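You operate a simulated robot arm through the tools that you are given. There is no shell and no other tool. Be economical: measure what you need, move in short steps, check, and stop when the job is done.

Carry out the task below with a simulated robot arm. There is one attempt and no reset: what you move stays moved.

JOB
Put the black wedge on the shelf of the blue cart. Then fetch the red block and set it on the lower shelf of the white table. Then open the black drawer, take the block from the top of the steel bench and leave it in the inside of the black drawer and shut the drawer again. Then turn the right gold knob to 4. Then put the black pad on the top of the lift table. Then put the yellow buffer from the shelf of the blue cart on top of the black pump on the top of the black cart. Then take the green brush on the top of the white table and put it away on the shelf of the blue cart. Then take the green pin and leave it in the blue crate. Then turn the small blue knob to 1. Then take the grease brush and put it on top of the red strip. Then put the grey bracket from the top of the grey bench on the black mat. Then open the clear lid. Keep to this order. Set down upright: red block.

Only the result counts: the job must be done as asked and must still hold three seconds after the hand-in. Knocking over, shifting, dropping, spilling or breaking anything else fails it. Lids that push on must go on centred and level and be pressed home; caps that screw on are set level and turned clockwise until they are tight.

ROBOT AND FRAMES
A 6-joint arm with a two-finger gripper on a trunk, on a base that drives. Base frame: it is fixed to the floor where the robot stands at the start and does not move with it; the origin is under the middle of the robot, x ahead of it, y to its left, z up. Units: m, degrees, N and s.
Its first joint turns from -166.0 to 166.0 degrees. Places, roughly: black drawer [-0.1, -5.3, 0.8]; black mat (20x20 cm) [-0.08, -4.38, 0.88]; black pad (7x5x3 cm) [1.9, 0, 0.3]; black pump [5.25, -1.25, 1]; black wedge (12x7x7 cm) [1.7, 0.1, 0.3]; block [-0.5, -5, 1]; blue crate (30x20x9 cm) [-0.2, -6.1, 0.9]; clear lid [3.2, -5, 0.9]; grease brush (3x3x12 cm) [0.1, -1.9, 1]; green brush (3x3x14 cm) [-0.2, -6.3, 0.9]; green pin (4x4x8 cm) [1.9, -4.3, 0.6]; grey bracket [0, -2, 1]; inside of the black drawer [-0.2, -5.3, 0.7]; lower shelf of the white table [-0.4, -6, 0.2]; red block [-0.5, -5, 1]; red strip (13x6x5 cm) [3.5, -3.9, 0.6]; right gold knob [0, -4.7, 1]; shelf of the blue cart [3.1, -0.1, 0.2]; small blue knob [3.2, -4.9, 0.8]; top of the lift table [2.9, -2.5, 0.5]; yellow buffer [3, 0, 0.25]. Payload 2.45 kg.
Tool frame: the origin (TCP) lies between the finger pads and is the grasp point; the fingertips stand 0.02 m ahead of it; z points along the fingers, y is the line along which they close. Largest opening 0.14 m; the body of the gripper starts 0.168 m behind the TCP.
Orientation is that of the tool frame in the base frame, as a unit quaternion [x, y, z, w]. With the fingers straight down and closing along the base's y, the tool's x points along the base's -x, its y along +y and its z along -z.

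CONTROLS
- The arm moves only by the tool send_rows. Its argument "rows" is text: rows parted by semicolons, each of 6 numbers parted by spaces: the shift along the base's x, y, z in cm, then the turn, a rotation vector about the base's x, y, z in rad. In form: dx dy dz wx wy wz; .... A call has 1 to 8 rows; each row shifts and turns the commanded pose from where the row before left it. "jaw" is the closure in counts, from 0 (fully open) to 255 (shut), set as the call begins (left out, the last holds). Rows are played at 5 a second. More than 0.05 m and 8.6 degrees between two rows, or a gripper value outside its range, and nothing of the call is played. Where a pose cannot be reached the arm comes as near as it can. A force on the tool above 40 N (or 10 N above the force at the start of the call, whichever is more), or a blocked arm, ends the call early, and 0.2 s more pass. The fingers move at their own pace (about 0.045 m/s each) and stop on an object; they squeeze with about 24 N. The grip force told is the motor's: it shows also when the fingers shut on nothing. Time passes only in rows, and 0.2 s behind the last, so rows that do not move let the fingers close. The reply holds the time, the measured pose of the TCP, the force on the tool along the base axes, the opening and the grip force, in the units named above and with some noise, with the torque about the TCP (base axes, N m) and any sound that the robot's microphone picked up.
- Cameras (640 x 400 px; columns grow to the right, rows downward): "scene" is now at [-0.1009, 0.1791, 1.1201]; the picture's right is [0.05, -1.00, 0.00], its down [-0.56, -0.03, -0.83] and it looks along [0.83, 0.04, -0.56] (base axes); focal length 268 px, centre (320, 200). "wrist" rides on the gripper at [0.078, 0.011, -0.209] in the tool frame; the picture's right is [-0.14, 0.99, 0.00], its down [-0.92, -0.13, -0.37] and it looks along [-0.36, -0.05, 0.93] (tool axes); focal length 280 px, centre (320, 200). There is no depth. A picture from a camera that has moved, and an enlarged one, comes with that camera's place and axes in the base frame and with its lens.
- get_image(camera): a new picture of that camera. The clock stands still meanwhile.
- steer(legs): drives the robot by 1 to 6 legs, each [ahead, left, turn to the left] in m, m and degrees, along the robot's own axes; the way and the turn of a leg run together, so that a leg with both is an arc; at most 1.5 m and 180 degrees a leg. The arm and the cameras ride along, it lands a little off, and it stops where it bumps. It gives what a move gives.
- aim_head(pan, tilt): turns the head with the scene camera to pan (to the left, within 143 degrees either way) and tilt (down, from -29 to 69), counted from straight ahead of the robot. It gives what a move gives.
- zoom(camera, box): a new picture of the part [left, top, right, bottom] of that camera's present view, enlarged. The clock stands still meanwhile.
- sign_off(): hands the job in; it is judged then, once.

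Work in short steps. Places have to be worked out from the pictures, the camera data and where the tool is seen: move nearer, look again, correct. Check each grasp and each placing, and mend what went wrong. You have 556 turns and 360 pictures in all, those below and enlarged ones among them. Open the gripper and draw the arm clear of the work before you hand the job in, unless the task says otherwise; then end with one line.

The tools are called as a command line: name --argument value ..., lists and objects as JSON in quotes. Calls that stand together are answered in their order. send_rows: Moves the arm, as the interface text tells. Its arguments: {"type":"object","properties":{"rows":{"type":"string"},"jaw":{"type":"number"}},"required":["rows"]} The other tools are called the same way: steer (legs) drives the base; aim_head (pan, tilt) turns the head that bears the scene camera; get_image (camera) takes a picture; zoom (camera, box) takes an enlarged picture of a part of a camera's view; sign_off () hands the job in.

At the start:

```text
t: 0.0
position: [0.5796, 0.2381, 0.6264]
orientation: [0.0, 1.0, 0.0, 0.0]
force: [0.1, -0.2, -0.7]
torque: [0.0, 0.03, 0.02]
grip_width: 0.1398
grasp_force: 0.1
robot x, y, heading: [0.0004, -0.0019, 0.1]
head pan, tilt: [2.9, 33.9]
```

scene: 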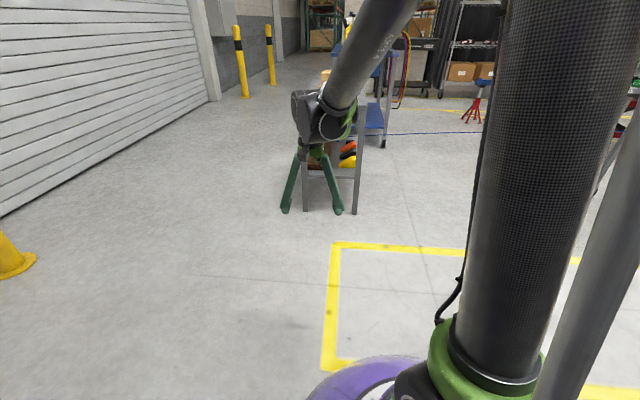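
wrist: 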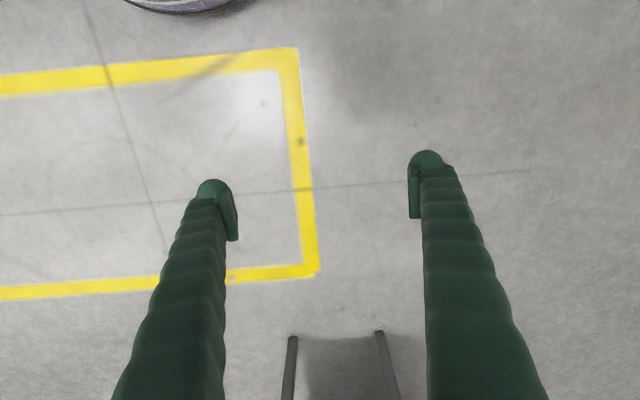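

I begin by looking ahead toward the stand that should hold the wedge and the pad.

aim_head --pan 0 --tilt 20

get_image --camera "scene"

```text
t: 0.8
position: [0.5787, 0.2392, 0.6265]
orientation: [0.0, 1.0, -0.001, 0.0]
force: [0.1, 0.4, 0.4]
torque: [-0.01, 0.0, -0.03]
grip_width: 0.1401
grasp_force: 0.1
robot x, y, heading: [-0.0032, -0.003, 0.2]
head pan, tilt: [0.0, 20.0]
```

```text
357 pictures are left
camera scene: at [-0.0963, 0.1746, 1.1421], right [0.0, -1.0, 0.0], down [-0.34, 0.0, -0.94], along [0.94, 0.0, -0.34], focal length 268 px, centre (320, 200)
```

scene: 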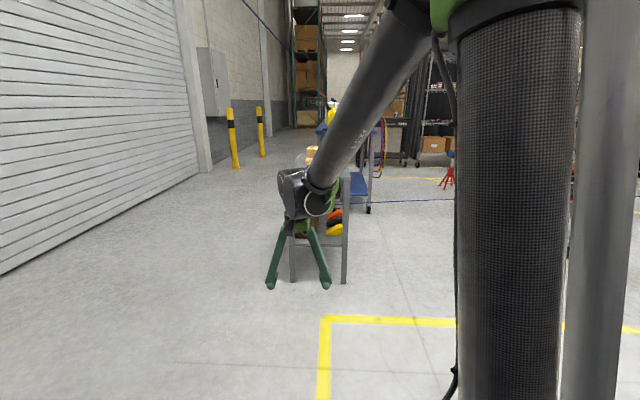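

The arm hides the stand, so I turn the base right and pan the head left.

steer --legs '[[0, 0, -60]]'

aim_head --pan 55 --tilt 20

get_image --camera "scene"

```text
t: 3.8
position: [0.5, -0.3782, 0.6256]
orientation: [0.497, 0.868, 0.0, -0.001]
force: [0.0, 0.0, -0.9]
torque: [0.01, 0.01, -0.02]
grip_width: 0.14
grasp_force: 0.1
robot x, y, heading: [0.0004, 0.0005, -59.5]
head pan, tilt: [0.0, 20.0]
```

```text
t: 5.0
position: [0.4987, -0.3792, 0.6272]
orientation: [0.497, 0.868, 0.0, 0.0]
force: [-0.7, -0.4, 0.0]
torque: [0.01, 0.01, -0.02]
grip_width: 0.1397
grasp_force: 0.2
robot x, y, heading: [-0.0015, -0.0007, -59.8]
head pan, tilt: [55.0, 20.0]
```

```text
356 pictures are left
camera scene: at [0.1481, 0.2443, 1.1422], right [-0.08, -1.0, 0.0], down [-0.34, 0.03, -0.94], along [0.94, -0.08, -0.34], focal length 268 px, centre (320, 200)
```

scene: 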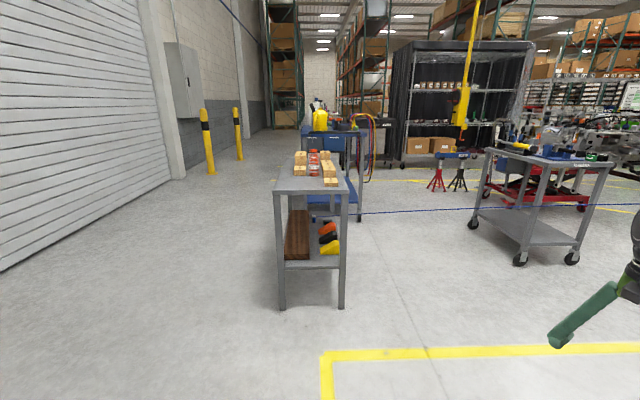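

zoom --camera "scene" --box '[250, 120, 410, 320]'

zoom --camera "scene" --box '[400, 60, 640, 280]'

```text
2.00 times, centred on (330, 220) of scene
camera zoom: at [0.1481, 0.2443, 1.1422], right [-0.08, -1.0, 0.0], down [-0.34, 0.03, -0.94], along [0.94, -0.08, -0.34], focal length 536 px, centre (300, 160)
```

zoom: 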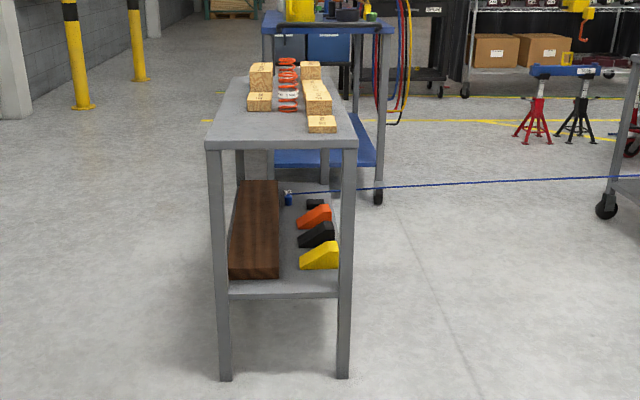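

```text
1.82 times, centred on (520, 170) of scene
camera zoom: at [0.1481, 0.2443, 1.1422], right [-0.08, -1.0, 0.0], down [-0.34, 0.03, -0.94], along [0.94, -0.08, -0.34], focal length 487 px, centre (-44, 254)
```

zoom: 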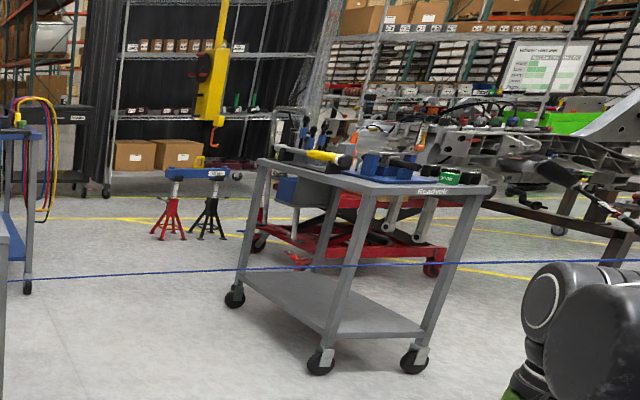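

The bench runs x≈1.41–2.3, y≈0–0.36, with a shelf at z≈0.30. The wedges sit on the shelf near its −y edge. I drive to its right side and face it.

steer --legs '[[0, 0, 60], [0.8, -0.55, 0], [0.8, -0.4, 0], [0, 0, 90]]'

aim_head --pan -5 --tilt 30

get_image --camera "scene"

get_image --camera "wrist"

```text
t: 21.0
position: [1.3861, -0.3512, 0.6273]
orientation: [0.716, -0.698, 0.0, 0.0]
force: [-0.4, -0.3, 0.8]
torque: [-0.01, -0.01, 0.0]
grip_width: 0.1403
grasp_force: 0.0
robot x, y, heading: [1.6426, -0.9238, 91.4]
head pan, tilt: [55.0, 20.0]
```

```text
t: 22.3
position: [1.3854, -0.3522, 0.626]
orientation: [0.716, -0.698, 0.0, 0.0]
force: [1.1, 1.0, 0.7]
torque: [0.02, -0.01, -0.01]
grip_width: 0.1401
grasp_force: 0.1
robot x, y, heading: [1.641, -0.9238, 91.4]
head pan, tilt: [-5.0, 30.0]
```

```text
353 pictures are left
camera scene: at [1.4755, -1.0294, 1.1261], right [1.0, -0.06, 0.0], down [-0.03, -0.5, -0.87], along [0.05, 0.86, -0.5], focal length 268 px, centre (320, 200)
```

scene: 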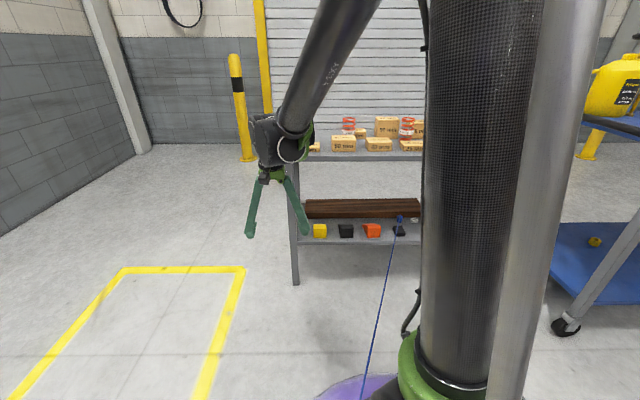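

```text
352 pictures are left
camera wrist: at [1.3753, -0.4303, 0.8344], right [-0.99, 0.11, 0.0], down [0.1, 0.92, 0.37], along [0.04, 0.37, -0.93], focal length 280 px, centre (320, 200)
```

wrist: 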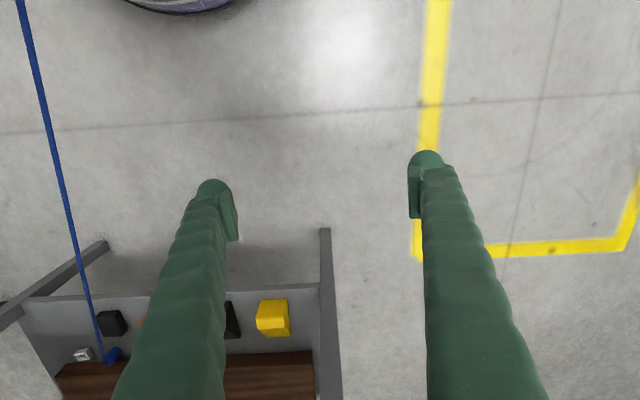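

The black wedge's front face is near (1.665, 0.02) on the shelf. I begin pitching the tool forward while shifting it in front of the wedge.

send_rows --rows "3.5 0 -1 0.14 0 0;3.5 0 -1 0.14 0 0;3.5 0 -1 0.14 0 0;3.5 0 -1 0.14 0 0;3.5 0 -1 0.14 0 0;3.5 0 -1 0.14 0 0;3.5 0 -1 0.14 0 0;3.5 0 -1 0.14 0 0" --jaw 0

get_image --camera "wrist"

```text
t: 24.1
position: [1.6637, -0.3349, 0.6645]
orientation: [0.607, -0.591, -0.369, -0.381]
force: [0.0, -0.5, 0.0]
torque: [-0.02, -0.03, -0.02]
grip_width: 0.1404
grasp_force: 0.2
out of reach, approached as far as the arm can: row 6, 7, 8
robot x, y, heading: [1.6409, -0.9237, 91.5]
head pan, tilt: [-5.0, 30.0]
```

```text
351 pictures are left
camera wrist: at [1.6542, -0.5578, 0.6836], right [-0.99, 0.05, 0.1], down [0.1, 0.07, 0.99], along [0.04, 1.0, -0.08], focal length 280 px, centre (320, 200)
```

wrist: 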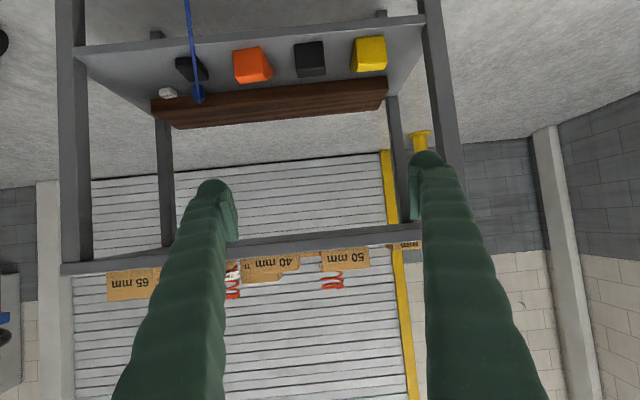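

At this radius it is too cramped to go low, so I move outward toward the bench while lowering and watch the reach reports.

send_rows --rows "0 4 -4 0 0 0;0 4 -4 0 0 0;0 4 -4 0 0 0;0 2 -4 0 0 0;0 0 -4 0 0 0"

```text
refused: row 1 steps farther than a row can; nothing moved
```

send_rows --rows "0 3 -3 0 0 0;0 3 -3 0 0 0;0 3 -3 0 0 0;0 3 -3 0 0 0;0 2 -3 0 0 0;0 0 -3 0 0 0"

```text
t: 25.5
position: [1.6675, -0.156, 0.6156]
orientation: [0.607, -0.592, -0.369, -0.38]
force: [-0.1, 0.3, -0.6]
torque: [0.01, -0.01, -0.01]
grip_width: 0.1403
grasp_force: 0.0
out of reach, approached as far as the arm can: row 1, 2, 3, 4, 5, 6
robot x, y, heading: [1.6376, -0.9247, 91.5]
head pan, tilt: [-5.0, 30.0]
```

The arm cannot get low this close in. I back the base off 0.25 m so the arm can extend low and horizontal.

steer --legs '[[-0.25, 0, 0]]'

send_rows --rows "0 4 -2 0 0 0;0 4 -2 0 0 0;0 4 -2 0 0 0;0 4 -2 0 0 0;0 4 -2 0 0 0;0 0 0 0 0 0"

```text
t: 26.8
position: [1.6622, -0.2694, 0.6166]
orientation: [0.61, -0.589, -0.371, -0.378]
force: [-0.3, 0.0, 0.8]
torque: [-0.01, 0.0, 0.01]
grip_width: 0.14
grasp_force: 0.1
robot x, y, heading: [1.6415, -1.0357, 91.8]
head pan, tilt: [-5.0, 30.0]
stopped in leg 1: the robot was blocked; the commanded pose is now the measured one
```

```text
t: 28.2
position: [1.663, -0.0683, 0.5169]
orientation: [0.611, -0.589, -0.371, -0.378]
force: [0.5, 0.3, -0.8]
torque: [-0.02, -0.02, 0.06]
grip_width: 0.14
grasp_force: 0.0
robot x, y, heading: [1.6424, -1.0358, 91.8]
head pan, tilt: [-5.0, 30.0]
```

The base bumped something behind it, so I keep it where it is. The reach is fine at this radius, so I lower further in front of the wedge.

send_rows --rows "0 0 -3 0.1 0 0;0 0 -3 0.1 0 0;0 0 -3 0.1 0 0;0 0 -3 0.1 0 0;0 0 -3 0.05 0 0;0 0 -2 0 0 0;0 0 0 0 0 0"

get_image --camera "wrist"

get_image --camera "scene"

```text
t: 29.8
position: [1.6678, 0.0681, 0.4389]
orientation: [0.511, -0.492, -0.493, -0.504]
force: [-0.2, -0.5, 0.2]
torque: [-0.01, -0.03, -0.02]
grip_width: 0.1399
grasp_force: 0.0
out of reach, approached as far as the arm can: row 1, 2, 3, 4, 5, 6
robot x, y, heading: [1.6385, -1.0355, 91.9]
head pan, tilt: [-5.0, 30.0]
```

```text
350 pictures are left
camera wrist: at [1.66, -0.1424, 0.3607], right [-0.99, -0.01, 0.11], down [0.1, -0.36, 0.93], along [0.03, 0.93, 0.36], focal length 280 px, centre (320, 200)
```

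wrist: 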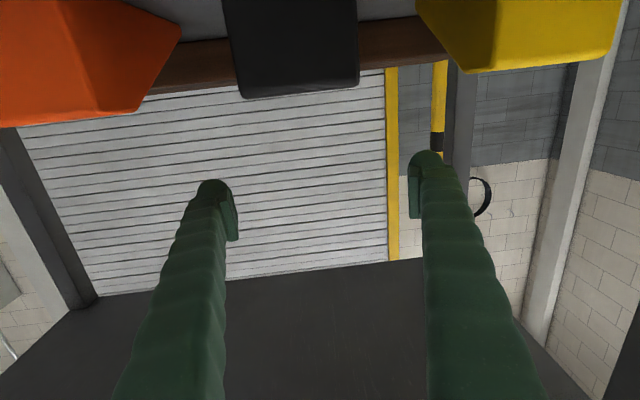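

```text
349 pictures are left
camera scene: at [1.4776, -1.1418, 1.1262], right [1.0, -0.05, 0.0], down [-0.03, -0.5, -0.87], along [0.04, 0.86, -0.5], focal length 268 px, centre (320, 200)
```

scene: 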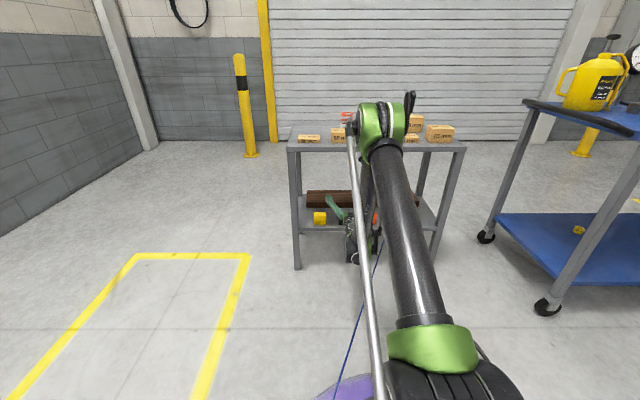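

The horizontal pose is limited, so I'll use roughly a 45° pitch instead. I back out of the shelf while tilting the tool down.

send_rows --rows "0 -4 1 -0.1 0 0;0 -4 1 -0.1 0 0;0 -4 1 -0.1 0 0;0 -3 0 -0.1 0 0;0 -2 0 -0.1 0 0;0 0 0 -0.1 0 0;0 0 0 -0.1 0 0;0 0 0 0 0 0"

```text
t: 31.6
position: [1.6691, -0.0783, 0.4823]
orientation: [0.653, -0.631, -0.294, -0.299]
force: [0.1, -0.1, -0.5]
torque: [0.0, -0.02, -0.03]
grip_width: 0.1401
grasp_force: 0.2
out of reach, approached as far as the arm can: row 1, 2, 3
robot x, y, heading: [1.6429, -1.0384, 92.3]
head pan, tilt: [-5.0, 30.0]
```

The pitch is now about 50° from vertical. I lower straight down in front of the shelf edge.

send_rows --rows "0 0 -3 0 0 0;0 0 -3 0 0 0;0 0 -3 0 0 0;0 0 -3 0 0 0;0 0 0 0 0 0"

get_image --camera "wrist"

```text
t: 32.8
position: [1.6717, -0.0795, 0.3639]
orientation: [0.653, -0.63, -0.295, -0.299]
force: [0.5, -0.6, -0.6]
torque: [-0.02, 0.01, 0.01]
grip_width: 0.1401
grasp_force: 0.1
robot x, y, heading: [1.6408, -1.0385, 91.9]
head pan, tilt: [-5.0, 30.0]
```

```text
348 pictures are left
camera wrist: at [1.6632, -0.2893, 0.438], right [-0.99, 0.06, 0.09], down [0.1, 0.32, 0.94], along [0.03, 0.95, -0.32], focal length 280 px, centre (320, 200)
```

wrist: 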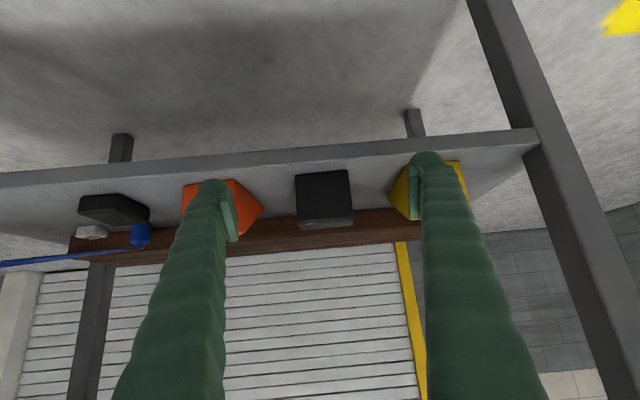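

The wedge's front face is at y≈0.017 and x is 1.636–1.70, so the tool is aligned with it. I narrow the jaws to about 9.5 cm to pass between its neighbours and slide in at z≈0.34.

send_rows --rows "0 0 -1 0 0 0;0 2 -1 0 0 0;0 3 0 0 0 0;0 3 0 0 0 0;0 3 0 0 0 0;0 2 0 0 0 0;0 0 0 0 0 0" --jaw 82

get_image --camera "wrist"

```text
t: 34.4
position: [1.6675, 0.0565, 0.3454]
orientation: [0.652, -0.631, -0.295, -0.299]
force: [0.2, -0.3, 0.8]
torque: [0.04, -0.01, 0.0]
grip_width: 0.0948
grasp_force: 0.0
out of reach, approached as far as the arm can: row 1
robot x, y, heading: [1.641, -1.0365, 92.2]
head pan, tilt: [-5.0, 30.0]
```

```text
347 pictures are left
camera wrist: at [1.6596, -0.1535, 0.4202], right [-0.99, 0.06, 0.09], down [0.1, 0.32, 0.94], along [0.03, 0.95, -0.32], focal length 280 px, centre (320, 200)
```

wrist: 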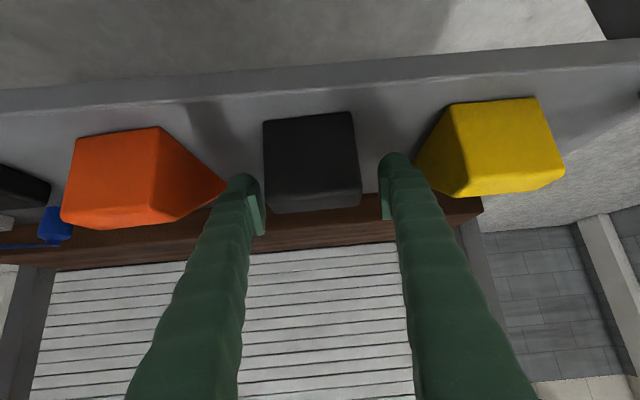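

The wedge lies between the fingers. I drop 1 cm for a firmer hold and close.

send_rows --rows "0 -0.8 -0.9 0 0 0;0 0 0 0 0 0"

send_rows --rows "0 0 0 0 0 0;0 0 0 0 0 0;0 0 0 0 0 0;0 0 0 0 0 0;0 0 0 0 0 0" --jaw 255

get_image --camera "wrist"

```text
t: 35.0
position: [1.6683, 0.0489, 0.3366]
orientation: [0.653, -0.631, -0.294, -0.298]
force: [-0.4, 0.1, 0.2]
torque: [-0.01, 0.03, -0.03]
grip_width: 0.0948
grasp_force: 0.0
robot x, y, heading: [1.643, -1.0364, 92.1]
head pan, tilt: [-5.0, 30.0]
```

```text
t: 36.2
position: [1.669, 0.0481, 0.3371]
orientation: [0.653, -0.631, -0.294, -0.299]
force: [9.2, 2.3, 7.0]
torque: [-0.06, 0.03, 0.02]
grip_width: 0.0682
grasp_force: 24.7
robot x, y, heading: [1.6411, -1.0368, 91.8]
head pan, tilt: [-5.0, 30.0]
```

```text
346 pictures are left
camera wrist: at [1.6614, -0.1611, 0.411], right [-0.99, 0.06, 0.09], down [0.1, 0.32, 0.94], along [0.03, 0.95, -0.32], focal length 280 px, centre (320, 200)
```

wrist: 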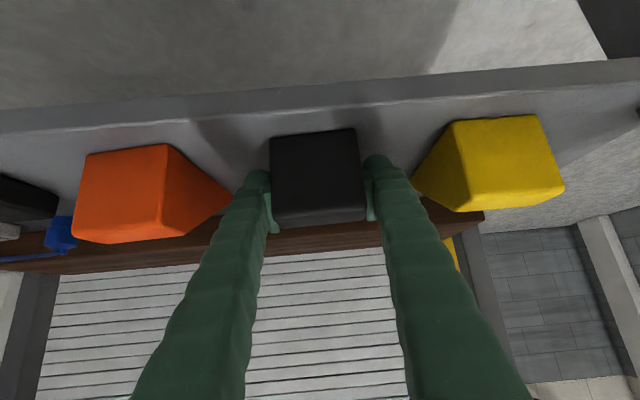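

The wedge is held at 6.8 cm. I lift it, then draw it out.

send_rows --rows "0 0 2 0 0 0;0 0 2 0 0 0;0 0 2 0 0 0;0 -3 1 0 0 0;0 -4 1 0 0 0;0 -4 1 0 0 0;0 -4 1 0 0 0;0 -4 1 0 0 0"

get_image --camera "wrist"

```text
t: 38.0
position: [1.668, -0.1405, 0.4483]
orientation: [0.653, -0.631, -0.295, -0.298]
force: [-0.1, 0.2, -4.4]
torque: [-0.03, 0.0, -0.02]
grip_width: 0.0677
grasp_force: 24.0
robot x, y, heading: [1.638, -1.0344, 91.9]
head pan, tilt: [-5.0, 30.0]
```

```text
345 pictures are left
camera wrist: at [1.6599, -0.3512, 0.5223], right [-0.99, 0.06, 0.09], down [0.1, 0.32, 0.94], along [0.03, 0.95, -0.32], focal length 280 px, centre (320, 200)
```

wrist: 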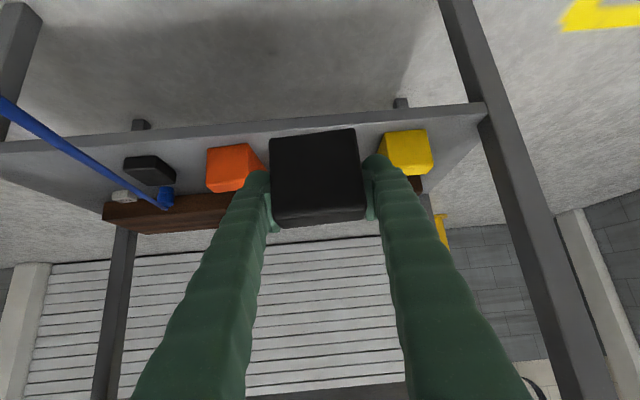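

The wedge is secured. I retract the arm and look to the right toward the blue cart.

send_rows --rows "0 -4 3 0 0 0;0 -4 3 0 0 0;0 -4 3 0 0 0;0 -4 3 0 0 0;0 -4 3 0 0 0"

steer --legs '[[0.1, 0, 0]]'

aim_head --pan -75 --tilt 25

get_image --camera "scene"

```text
t: 39.2
position: [1.6715, -0.339, 0.5954]
orientation: [0.652, -0.631, -0.294, -0.299]
force: [0.2, 2.1, -3.5]
torque: [-0.03, 0.04, 0.04]
grip_width: 0.0672
grasp_force: 24.5
robot x, y, heading: [1.6427, -1.0367, 91.9]
head pan, tilt: [-5.0, 30.0]
```

```text
t: 40.3
position: [1.6684, -0.2404, 0.5939]
orientation: [0.653, -0.631, -0.294, -0.298]
force: [0.4, -0.5, -3.5]
torque: [-0.06, -0.04, 0.0]
grip_width: 0.0673
grasp_force: 24.3
robot x, y, heading: [1.6388, -0.9368, 92.5]
head pan, tilt: [-5.0, 30.0]
```

```text
t: 41.7
position: [1.6676, -0.2405, 0.5946]
orientation: [0.653, -0.63, -0.295, -0.299]
force: [0.2, -0.4, -4.1]
torque: [-0.02, -0.01, -0.01]
grip_width: 0.0675
grasp_force: 24.0
robot x, y, heading: [1.6323, -0.9347, 92.2]
head pan, tilt: [-75.0, 25.0]
```

```text
344 pictures are left
camera scene: at [1.5575, -1.1057, 1.1341], right [0.29, -0.96, 0.0], down [-0.4, -0.12, -0.91], along [0.87, 0.27, -0.42], focal length 268 px, centre (320, 200)
```

scene: 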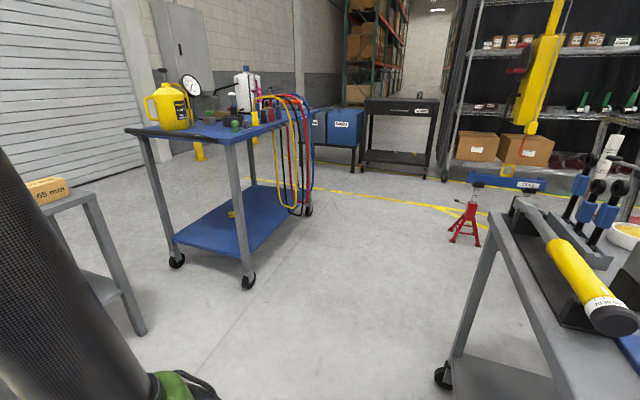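

The blue cart spans x≈2.62–3.68, y≈−0.33 to 0.25, with its shelf at z≈0.18 and hoses hanging beyond x≈3.1. I drive round to its −y side at x≈2.86.

steer --legs '[[0, 0, -92], [0.95, 0, 0], [0.28, -0.3, 0], [0, 0, 90]]'

aim_head --pan 0 --tilt 30

get_image --camera "scene"

get_image --camera "wrist"

```text
t: 56.9
position: [2.9957, -0.6196, 0.5955]
orientation: [-0.618, 0.665, 0.279, 0.314]
force: [-0.3, -0.2, -3.4]
torque: [-0.02, -0.01, 0.01]
grip_width: 0.0674
grasp_force: 23.6
robot x, y, heading: [2.8892, -1.3091, 85.9]
head pan, tilt: [-75.0, 25.0]
```

```text
t: 58.3
position: [2.9959, -0.6203, 0.5939]
orientation: [-0.618, 0.665, 0.278, 0.314]
force: [0.2, 0.0, -3.7]
torque: [-0.04, -0.02, 0.01]
grip_width: 0.0675
grasp_force: 23.8
robot x, y, heading: [2.8926, -1.3109, 86.0]
head pan, tilt: [0.0, 30.0]
```

```text
343 pictures are left
camera scene: at [2.7098, -1.3964, 1.1262], right [1.0, -0.07, 0.0], down [-0.04, -0.5, -0.87], along [0.06, 0.86, -0.5], focal length 268 px, centre (320, 200)
```

scene: 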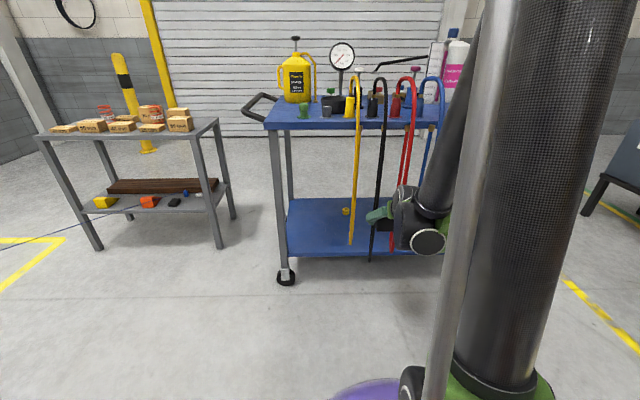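

```text
342 pictures are left
camera wrist: at [2.9653, -0.8283, 0.669], right [-0.98, 0.17, 0.09], down [0.14, 0.31, 0.94], along [0.13, 0.94, -0.32], focal length 280 px, centre (320, 200)
```

wrist: 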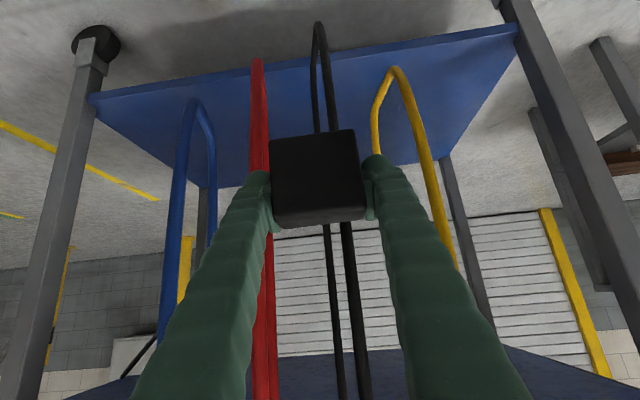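

Hoses hang from x≈2.92 onward, and the cart leg's inner face is at x≈2.63. That leaves a 29 cm free gap centred at x≈2.775, so I shift the base to line up with it.

steer --legs '[[0, 0, 4], [0, 0.18, 0]]'

get_image --camera "wrist"

get_image --camera "scene"

```text
t: 60.3
position: [2.7601, -0.6139, 0.5945]
orientation: [-0.642, 0.642, 0.289, 0.303]
force: [0.0, 0.1, -3.3]
torque: [-0.03, 0.01, -0.01]
grip_width: 0.0673
grasp_force: 24.2
robot x, y, heading: [2.7058, -1.3142, 89.6]
head pan, tilt: [0.0, 30.0]
```

```text
341 pictures are left
camera wrist: at [2.745, -0.8241, 0.6689], right [-0.99, 0.1, 0.09], down [0.11, 0.31, 0.94], along [0.07, 0.94, -0.32], focal length 280 px, centre (320, 200)
```

wrist: 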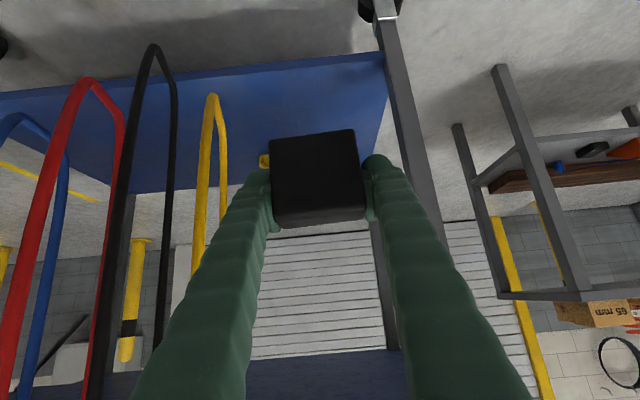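

```text
340 pictures are left
camera scene: at [2.5303, -1.409, 1.1261], right [1.0, 0.0, 0.0], down [0.0, -0.5, -0.87], along [0.0, 0.87, -0.5], focal length 268 px, centre (320, 200)
```

scene: 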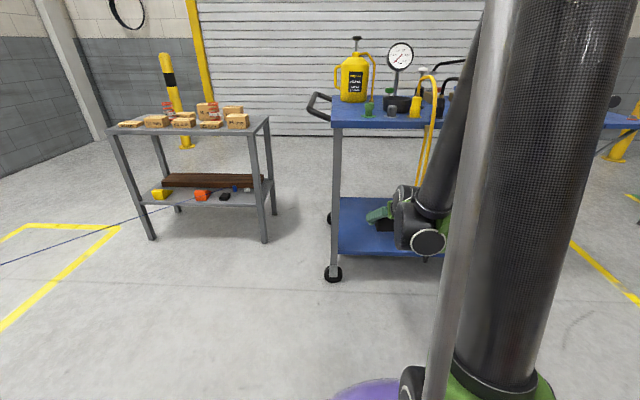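

The gap is clear. I advance and lower in stages.

send_rows --rows "0.4 3 -3 0 0 0;0.4 3 -3 0 0 0;0.4 3 -3 0 0 0;0.3 3 -3 0 0 0;0 3 -3 0 0 0;0 3 -3 0 0 0;0 3 -3 0 0 0;0 3 -3 0 0 0"

get_image --camera "wrist"

get_image --camera "scene"

```text
t: 62.1
position: [2.7773, -0.3615, 0.373]
orientation: [-0.641, 0.642, 0.289, 0.304]
force: [-0.1, 0.4, -2.9]
torque: [-0.03, 0.0, 0.0]
grip_width: 0.0677
grasp_force: 24.2
out of reach, approached as far as the arm can: row 3, 4, 5, 6
robot x, y, heading: [2.7012, -1.3106, 89.8]
head pan, tilt: [0.0, 30.0]
```

```text
339 pictures are left
camera wrist: at [2.7611, -0.5703, 0.4473], right [-0.99, 0.1, 0.09], down [0.11, 0.32, 0.94], along [0.07, 0.94, -0.32], focal length 280 px, centre (320, 200)
```

wrist: 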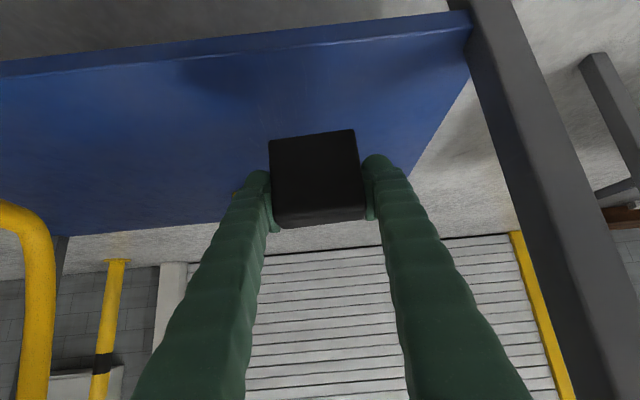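

```text
338 pictures are left
camera scene: at [2.5303, -1.4089, 1.1262], right [1.0, 0.0, 0.0], down [0.0, -0.5, -0.87], along [0.0, 0.87, -0.5], focal length 268 px, centre (320, 200)
```

scene: 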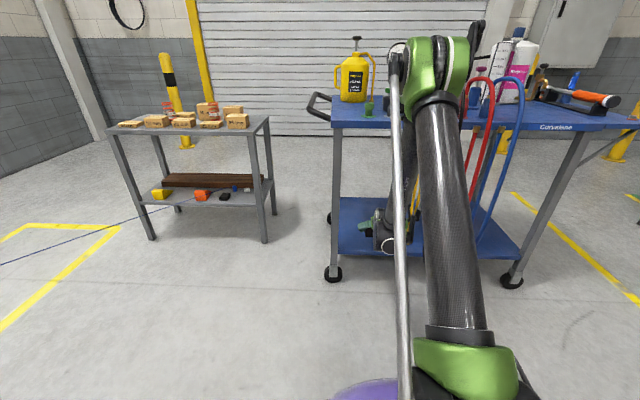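

Clearances look fine. I move forward over the shelf, then lower toward TCP z≈0.22.

send_rows --rows "0 3 -1.5 0 0 0;0 3 -1.5 0 0 0;0 3 -1.5 0 0 0;0 3 -1.5 0 0 0;0 2 -1.5 0 0 0;0 0 0 0 0 0"

get_image --camera "wrist"

```text
t: 63.5
position: [2.7786, -0.2178, 0.298]
orientation: [0.642, -0.642, -0.289, -0.303]
force: [-0.3, 0.8, -4.4]
torque: [-0.05, 0.0, 0.01]
grip_width: 0.0676
grasp_force: 24.5
robot x, y, heading: [2.7065, -1.3076, 90.1]
head pan, tilt: [0.0, 30.0]
```

```text
337 pictures are left
camera wrist: at [2.7631, -0.4267, 0.3725], right [-0.99, 0.1, 0.09], down [0.11, 0.32, 0.94], along [0.07, 0.94, -0.32], focal length 280 px, centre (320, 200)
```

wrist: 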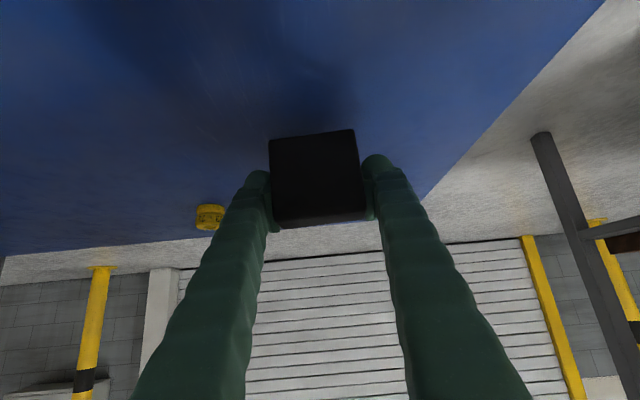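

Over the shelf now. I lower gently and watch for contact force.

send_rows --rows "0 0 -2 0 0 0;0 0 -2 0 0 0;0 0 -1.5 0 0 0;0 0 -1 0 0 0;0 0 0 0 0 0"

```text
t: 64.3
position: [2.7803, -0.2181, 0.2578]
orientation: [-0.641, 0.642, 0.29, 0.305]
force: [-0.5, -4.6, 20.6]
torque: [-0.16, 0.53, -0.34]
grip_width: 0.0678
grasp_force: 24.2
robot x, y, heading: [2.7059, -1.3081, 90.0]
head pan, tilt: [0.0, 30.0]
stopped in row 3: the force on the tool passed its limit at 62 N (the readings are from after the stop); the commanded pose is now the measured one
```

Contact came at TCP z≈0.258, which puts the shelf at ≈0.22. I look before releasing.

get_image --camera "wrist"

zoom --camera "scene" --box '[310, 150, 470, 290]'

```text
336 pictures are left
camera wrist: at [2.7645, -0.4283, 0.3303], right [-0.99, 0.1, 0.09], down [0.11, 0.31, 0.94], along [0.07, 0.95, -0.32], focal length 280 px, centre (320, 200)
```

wrist: 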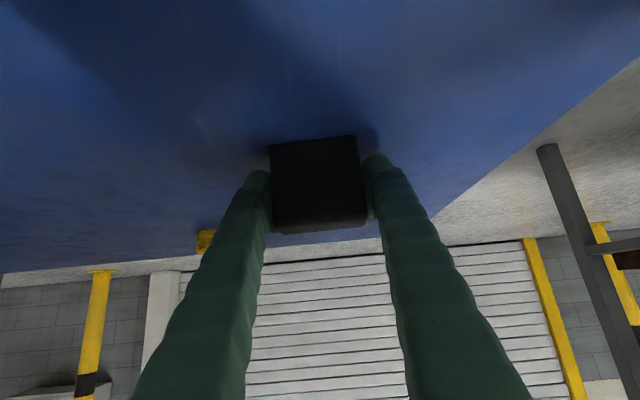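

```text
2.86 times, centred on (390, 220) of scene
camera zoom: at [2.5303, -1.4099, 1.1261], right [1.0, 0.0, 0.0], down [0.0, -0.5, -0.87], along [0.0, 0.87, -0.5], focal length 766 px, centre (120, 143)
```

zoom: 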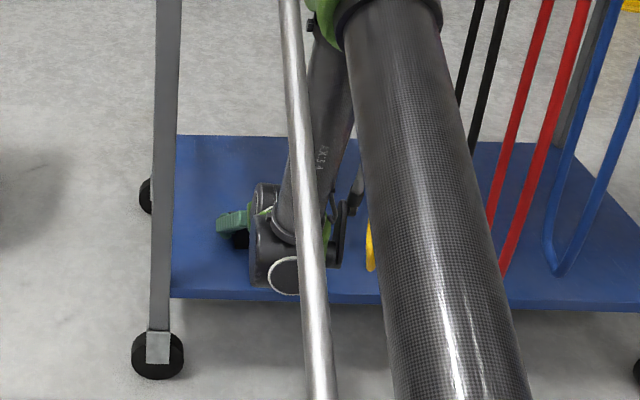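

The force says the held wedge is resting on the shelf. I relieve the pressure slightly and open a little.

send_rows --rows "0 0 0.3 0 0 0;0 0 0 0 0 0"

send_rows --rows "0 0 0 0 0 0;0 0 0 0 0 0;0 0 0 0 0 0" --jaw 75

get_image --camera "wrist"

```text
t: 64.9
position: [2.7793, -0.2188, 0.2585]
orientation: [-0.641, 0.642, 0.29, 0.305]
force: [0.8, -0.3, -3.7]
torque: [-0.07, -0.02, 0.04]
grip_width: 0.0677
grasp_force: 24.0
robot x, y, heading: [2.7072, -1.3088, 89.8]
head pan, tilt: [0.0, 30.0]
```

```text
t: 65.7
position: [2.7801, -0.2191, 0.2588]
orientation: [-0.641, 0.641, 0.291, 0.305]
force: [-0.6, -0.3, 0.3]
torque: [-0.01, -0.01, -0.02]
grip_width: 0.0987
grasp_force: 0.1
robot x, y, heading: [2.7068, -1.308, 90.1]
head pan, tilt: [0.0, 30.0]
```

```text
334 pictures are left
camera wrist: at [2.7639, -0.4285, 0.3323], right [-0.99, 0.1, 0.09], down [0.11, 0.31, 0.94], along [0.07, 0.95, -0.32], focal length 280 px, centre (320, 200)
```

wrist: 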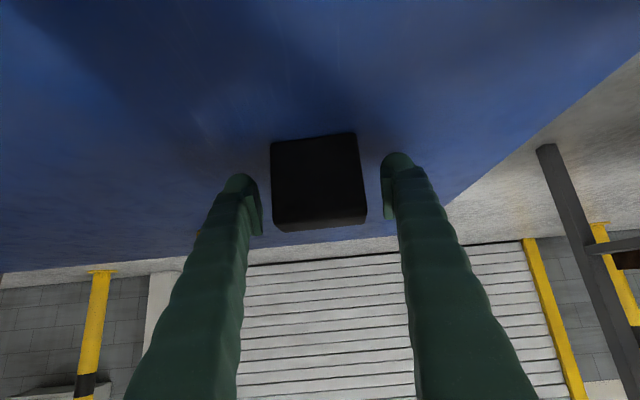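

The wedge stands level on the shelf. I pull back out and rise.

send_rows --rows "0 -3 0.5 0 0 0;0 -4 1.5 0 0 0;0 -4 2 0 0 0;0 -4 2 0 0 0;0 -4 3 0 0 0;0 -3.5 3.5 0 0 0;0 -3.5 3.5 0 0 0;0 -3.5 3.5 0 0 0"

get_image --camera "wrist"

aim_head --pan 90 --tilt 25

get_image --camera "scene"

```text
t: 67.5
position: [2.7872, -0.4704, 0.4845]
orientation: [-0.64, 0.642, 0.29, 0.306]
force: [0.3, 0.0, 0.5]
torque: [-0.02, 0.01, -0.02]
grip_width: 0.0989
grasp_force: 0.0
out of reach, approached as far as the arm can: row 3, 4, 5, 6
robot x, y, heading: [2.702, -1.3118, 89.9]
head pan, tilt: [0.0, 30.0]
```

```text
333 pictures are left
camera wrist: at [2.7714, -0.6797, 0.558], right [-0.99, 0.1, 0.09], down [0.11, 0.31, 0.94], along [0.07, 0.95, -0.32], focal length 280 px, centre (320, 200)
```

wrist: 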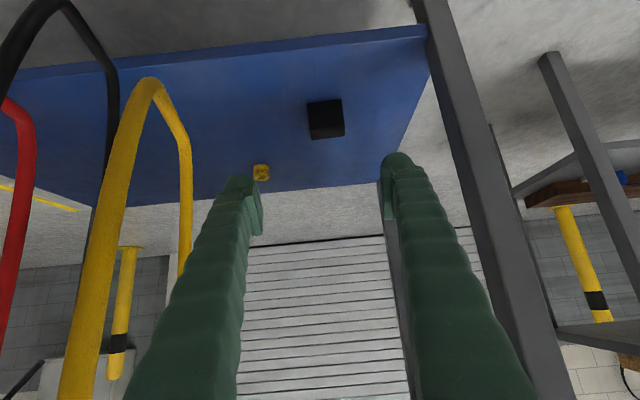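

```text
t: 69.1
position: [2.7873, -0.469, 0.4828]
orientation: [-0.64, 0.642, 0.291, 0.306]
force: [-0.3, -0.2, 0.1]
torque: [-0.01, 0.01, 0.03]
grip_width: 0.0992
grasp_force: 0.0
robot x, y, heading: [2.7033, -1.3087, 90.0]
head pan, tilt: [90.0, 25.0]
```

```text
332 pictures are left
camera scene: at [2.4382, -1.4994, 1.1341], right [0.0, 1.0, 0.0], down [0.42, 0.0, -0.91], along [-0.91, 0.0, -0.42], focal length 268 px, centre (320, 200)
```

scene: 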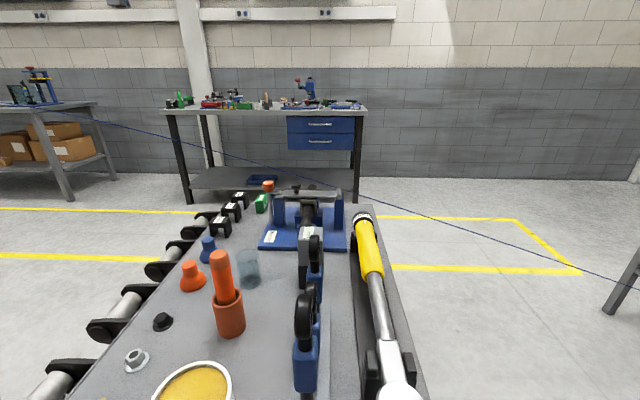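

The wedge is standing on the shelf. I tuck the arm back to its travel pose before driving.

send_rows --rows "0 -4 2.5 -0.14 0 0;0 -4 2.5 -0.14 0 0;0 -4 2.5 -0.14 0 0;0 -4 2.5 -0.14 0 0;0 -4 2.5 -0.14 0 0;0 -4 2.5 -0.14 0 0;0 0 2 0 0 0;0 0 0 0 0 0"

steer --legs '[[0.28, 0, 0], [0, 0, 90]]'

aim_head --pan 50 --tilt 20

get_image --camera "scene"

```text
t: 70.9
position: [2.7866, -0.7073, 0.6571]
orientation: [0.709, -0.705, -0.003, -0.019]
force: [0.4, 0.0, 0.3]
torque: [-0.02, 0.01, 0.03]
grip_width: 0.0988
grasp_force: 0.1
robot x, y, heading: [2.7075, -1.3076, 90.2]
head pan, tilt: [90.0, 25.0]
```

```text
t: 73.0
position: [2.7853, -0.4317, 0.6555]
orientation: [0.71, -0.704, -0.003, -0.017]
force: [-1.8, -5.5, 1.6]
torque: [1.19, -0.24, -0.04]
grip_width: 0.099
grasp_force: 0.1
robot x, y, heading: [2.7045, -1.0286, 90.2]
head pan, tilt: [90.0, 25.0]
stopped in leg 1: the robot was blocked; the commanded pose is now the measured one
```

```text
t: 74.0
position: [2.7847, -0.4319, 0.6557]
orientation: [0.709, -0.705, -0.002, -0.017]
force: [-1.3, -9.7, 0.3]
torque: [1.85, -0.14, -0.08]
grip_width: 0.0986
grasp_force: 0.0
robot x, y, heading: [2.7038, -1.0287, 90.2]
head pan, tilt: [50.0, 20.0]
```

```text
331 pictures are left
camera scene: at [2.4588, -1.16, 1.1421], right [0.64, 0.77, 0.0], down [0.26, -0.22, -0.94], along [-0.72, 0.6, -0.34], focal length 268 px, centre (320, 200)
```

scene: 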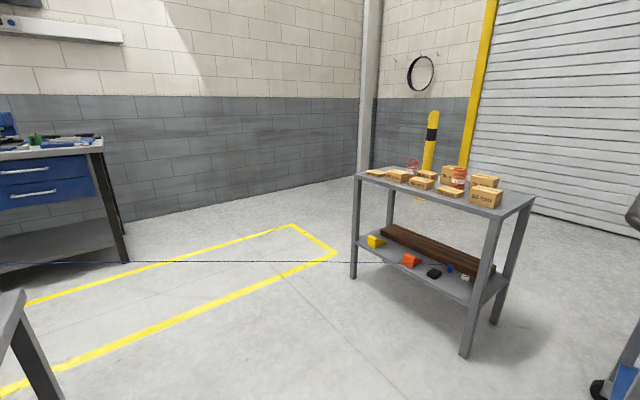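

I've touched the cart edge, so I back off straight away and inspect.

steer --legs '[[-0.15, 0, 0]]'

aim_head --pan 0 --tilt 25

get_image --camera "scene"

get_image --camera "wrist"

```text
t: 75.4
position: [2.7843, -0.5788, 0.6563]
orientation: [0.71, -0.704, -0.002, -0.018]
force: [0.9, 0.5, 0.2]
torque: [0.01, 0.01, 0.03]
grip_width: 0.0989
grasp_force: 0.0
robot x, y, heading: [2.7037, -1.1773, 90.2]
head pan, tilt: [50.0, 20.0]
```

```text
t: 76.6
position: [2.784, -0.5784, 0.6563]
orientation: [0.71, -0.704, -0.002, -0.016]
force: [0.4, -0.2, -0.3]
torque: [0.0, 0.02, 0.0]
grip_width: 0.0989
grasp_force: 0.0
robot x, y, heading: [2.7085, -1.1756, 90.0]
head pan, tilt: [0.0, 25.0]
```

```text
330 pictures are left
camera scene: at [2.5304, -1.2756, 1.1341], right [1.0, 0.0, 0.0], down [0.0, -0.42, -0.91], along [0.0, 0.91, -0.42], focal length 268 px, centre (320, 200)
```

scene: 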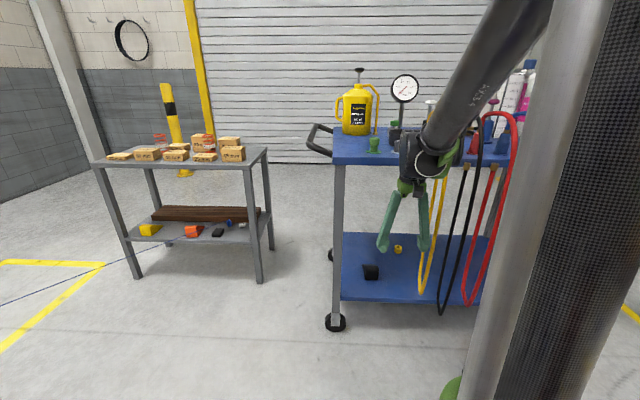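

```text
329 pictures are left
camera wrist: at [2.7692, -0.6631, 0.8609], right [-0.99, 0.13, -0.02], down [0.11, 0.91, 0.4], along [0.07, 0.39, -0.92], focal length 280 px, centre (320, 200)
```

wrist: 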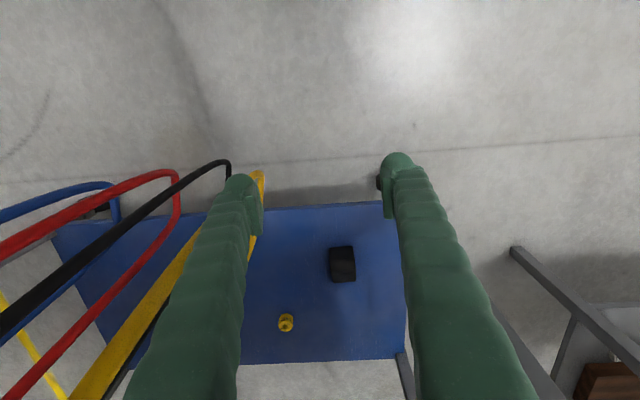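

Nothing shifted: the cart's caster is still at the same spot. I turn here, go back west past the bench, and then look south.

steer --legs '[[0, 0, 90], [0.4, -0.25, 0], [1.4, 0, 0]]'

aim_head --pan 90 --tilt 15

get_image --camera "scene"

```text
t: 89.8
position: [0.3076, -0.8456, 0.6547]
orientation: [1.0, 0.0, -0.014, -0.01]
force: [0.3, 0.2, -0.3]
torque: [0.0, 0.01, -0.01]
grip_width: 0.0989
grasp_force: 0.1
robot x, y, heading: [0.9034, -0.9287, 179.8]
head pan, tilt: [0.0, 25.0]
```

```text
t: 91.5
position: [0.3077, -0.8454, 0.6551]
orientation: [1.0, 0.001, -0.014, -0.011]
force: [0.5, -0.9, -0.3]
torque: [-0.02, 0.01, -0.04]
grip_width: 0.0988
grasp_force: 0.1
robot x, y, heading: [0.9055, -0.9296, 179.8]
head pan, tilt: [90.0, 15.0]
```

```text
328 pictures are left
camera scene: at [1.0933, -1.1996, 1.1503], right [-1.0, 0.01, 0.0], down [0.0, 0.26, -0.97], along [-0.01, -0.97, -0.26], focal length 268 px, centre (320, 200)
```

scene: 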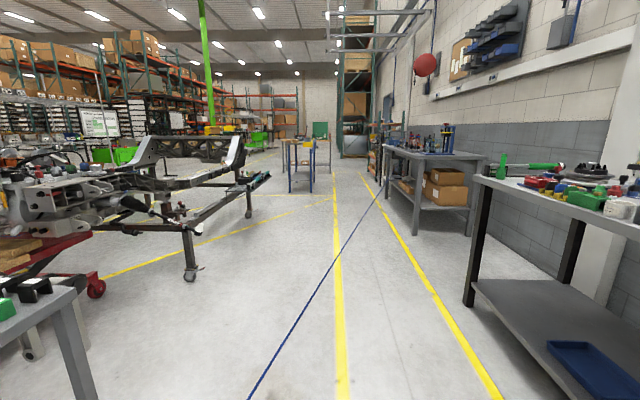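

The corridor along x≈0.9 is clear. I turn south and drive down to y≈−4.2.

steer --legs '[[0, 0, 90], [1.5, 0, 0], [1.5, 0, 0]]'

aim_head --pan 0 --tilt 15

get_image --camera "scene"

```text
t: 109.6
position: [0.5996, -4.5136, 0.656]
orientation: [0.724, 0.69, -0.018, 0.002]
force: [-0.3, 0.3, -0.5]
torque: [0.01, 0.01, 0.02]
grip_width: 0.0988
grasp_force: 0.1
robot x, y, heading: [0.711, -3.9153, -93.2]
head pan, tilt: [90.0, 15.0]
```

```text
t: 111.2
position: [0.5998, -4.5119, 0.6546]
orientation: [0.724, 0.69, -0.017, 0.003]
force: [0.6, 0.4, -0.5]
torque: [-0.01, -0.03, -0.01]
grip_width: 0.0987
grasp_force: 0.1
robot x, y, heading: [0.7145, -3.9194, -92.8]
head pan, tilt: [0.0, 15.0]
```

```text
327 pictures are left
camera scene: at [0.8925, -3.8332, 1.1503], right [-1.0, 0.05, 0.0], down [0.01, 0.26, -0.97], along [-0.05, -0.96, -0.26], focal length 268 px, centre (320, 200)
```

scene: 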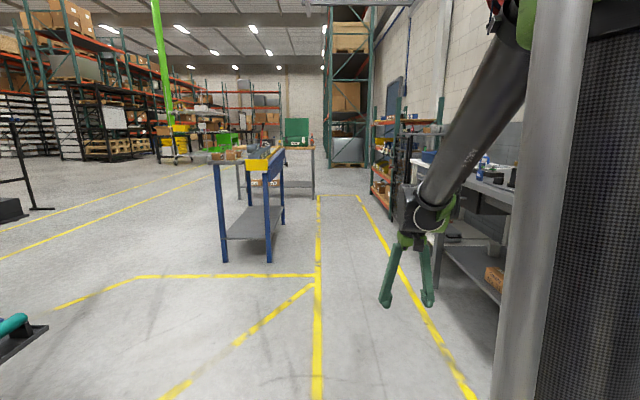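

I raise the arm well above bench height, then shift away from the bench and turn to face it (−x).

send_rows --rows "0 0 5 0 0 0;0 0 5 0 0 0;0 0 5 0 0 0;0 0 5 0 0 0;0 0 5 0 0 0;0 0 5 0 0 0;0 0 5 0 0 0;0 0 5 0 0 0" --jaw 0

steer --legs '[[0.5, 0.25, 0], [0, 0, -87]]'

aim_head --pan 0 --tilt 25

get_image --camera "scene"

get_image --camera "wrist"

```text
t: 113.0
position: [0.6002, -4.5129, 1.0547]
orientation: [0.723, 0.691, -0.018, 0.002]
force: [1.1, -0.3, -1.0]
torque: [0.01, -0.01, -0.02]
grip_width: 0.1398
grasp_force: 0.0
robot x, y, heading: [0.7111, -3.9155, -93.0]
head pan, tilt: [0.0, 15.0]
```

```text
t: 119.8
position: [0.3316, -4.3471, 1.0553]
orientation: [1.0, 0.013, -0.014, -0.009]
force: [-0.5, -1.1, 0.0]
torque: [-0.05, 0.0, 0.01]
grip_width: 0.1398
grasp_force: 0.0
robot x, y, heading: [0.9333, -4.4168, -178.9]
head pan, tilt: [0.0, 15.0]
```

```text
t: 120.5
position: [0.331, -4.3472, 1.0546]
orientation: [1.0, 0.013, -0.015, -0.01]
force: [-0.5, -0.5, 0.0]
torque: [0.0, 0.01, 0.03]
grip_width: 0.1402
grasp_force: 0.1
robot x, y, heading: [0.9345, -4.4146, -178.9]
head pan, tilt: [0.0, 25.0]
```

```text
326 pictures are left
camera scene: at [1.0325, -4.59, 1.1342], right [-0.02, 1.0, 0.0], down [0.42, 0.01, -0.91], along [-0.91, -0.02, -0.42], focal length 268 px, centre (320, 200)
```

scene: 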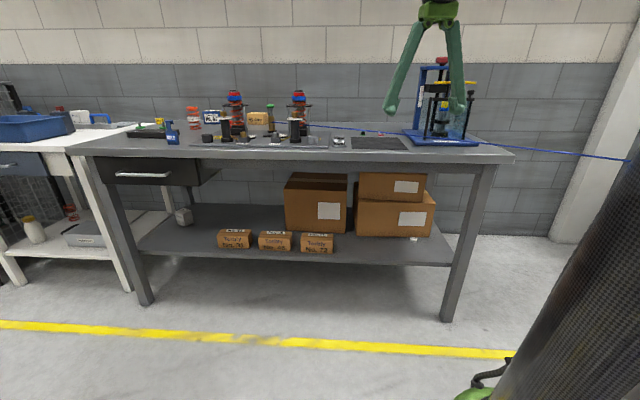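

```text
325 pictures are left
camera wrist: at [0.4141, -4.3603, 1.2602], right [-0.11, -0.99, -0.02], down [-0.91, 0.1, 0.4], along [-0.39, 0.06, -0.92], focal length 280 px, centre (320, 200)
```

wrist: 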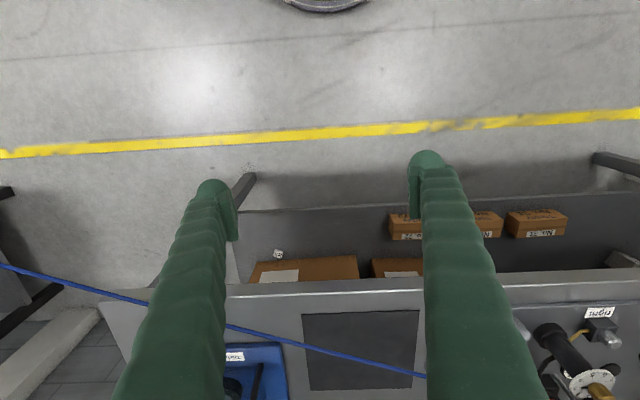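

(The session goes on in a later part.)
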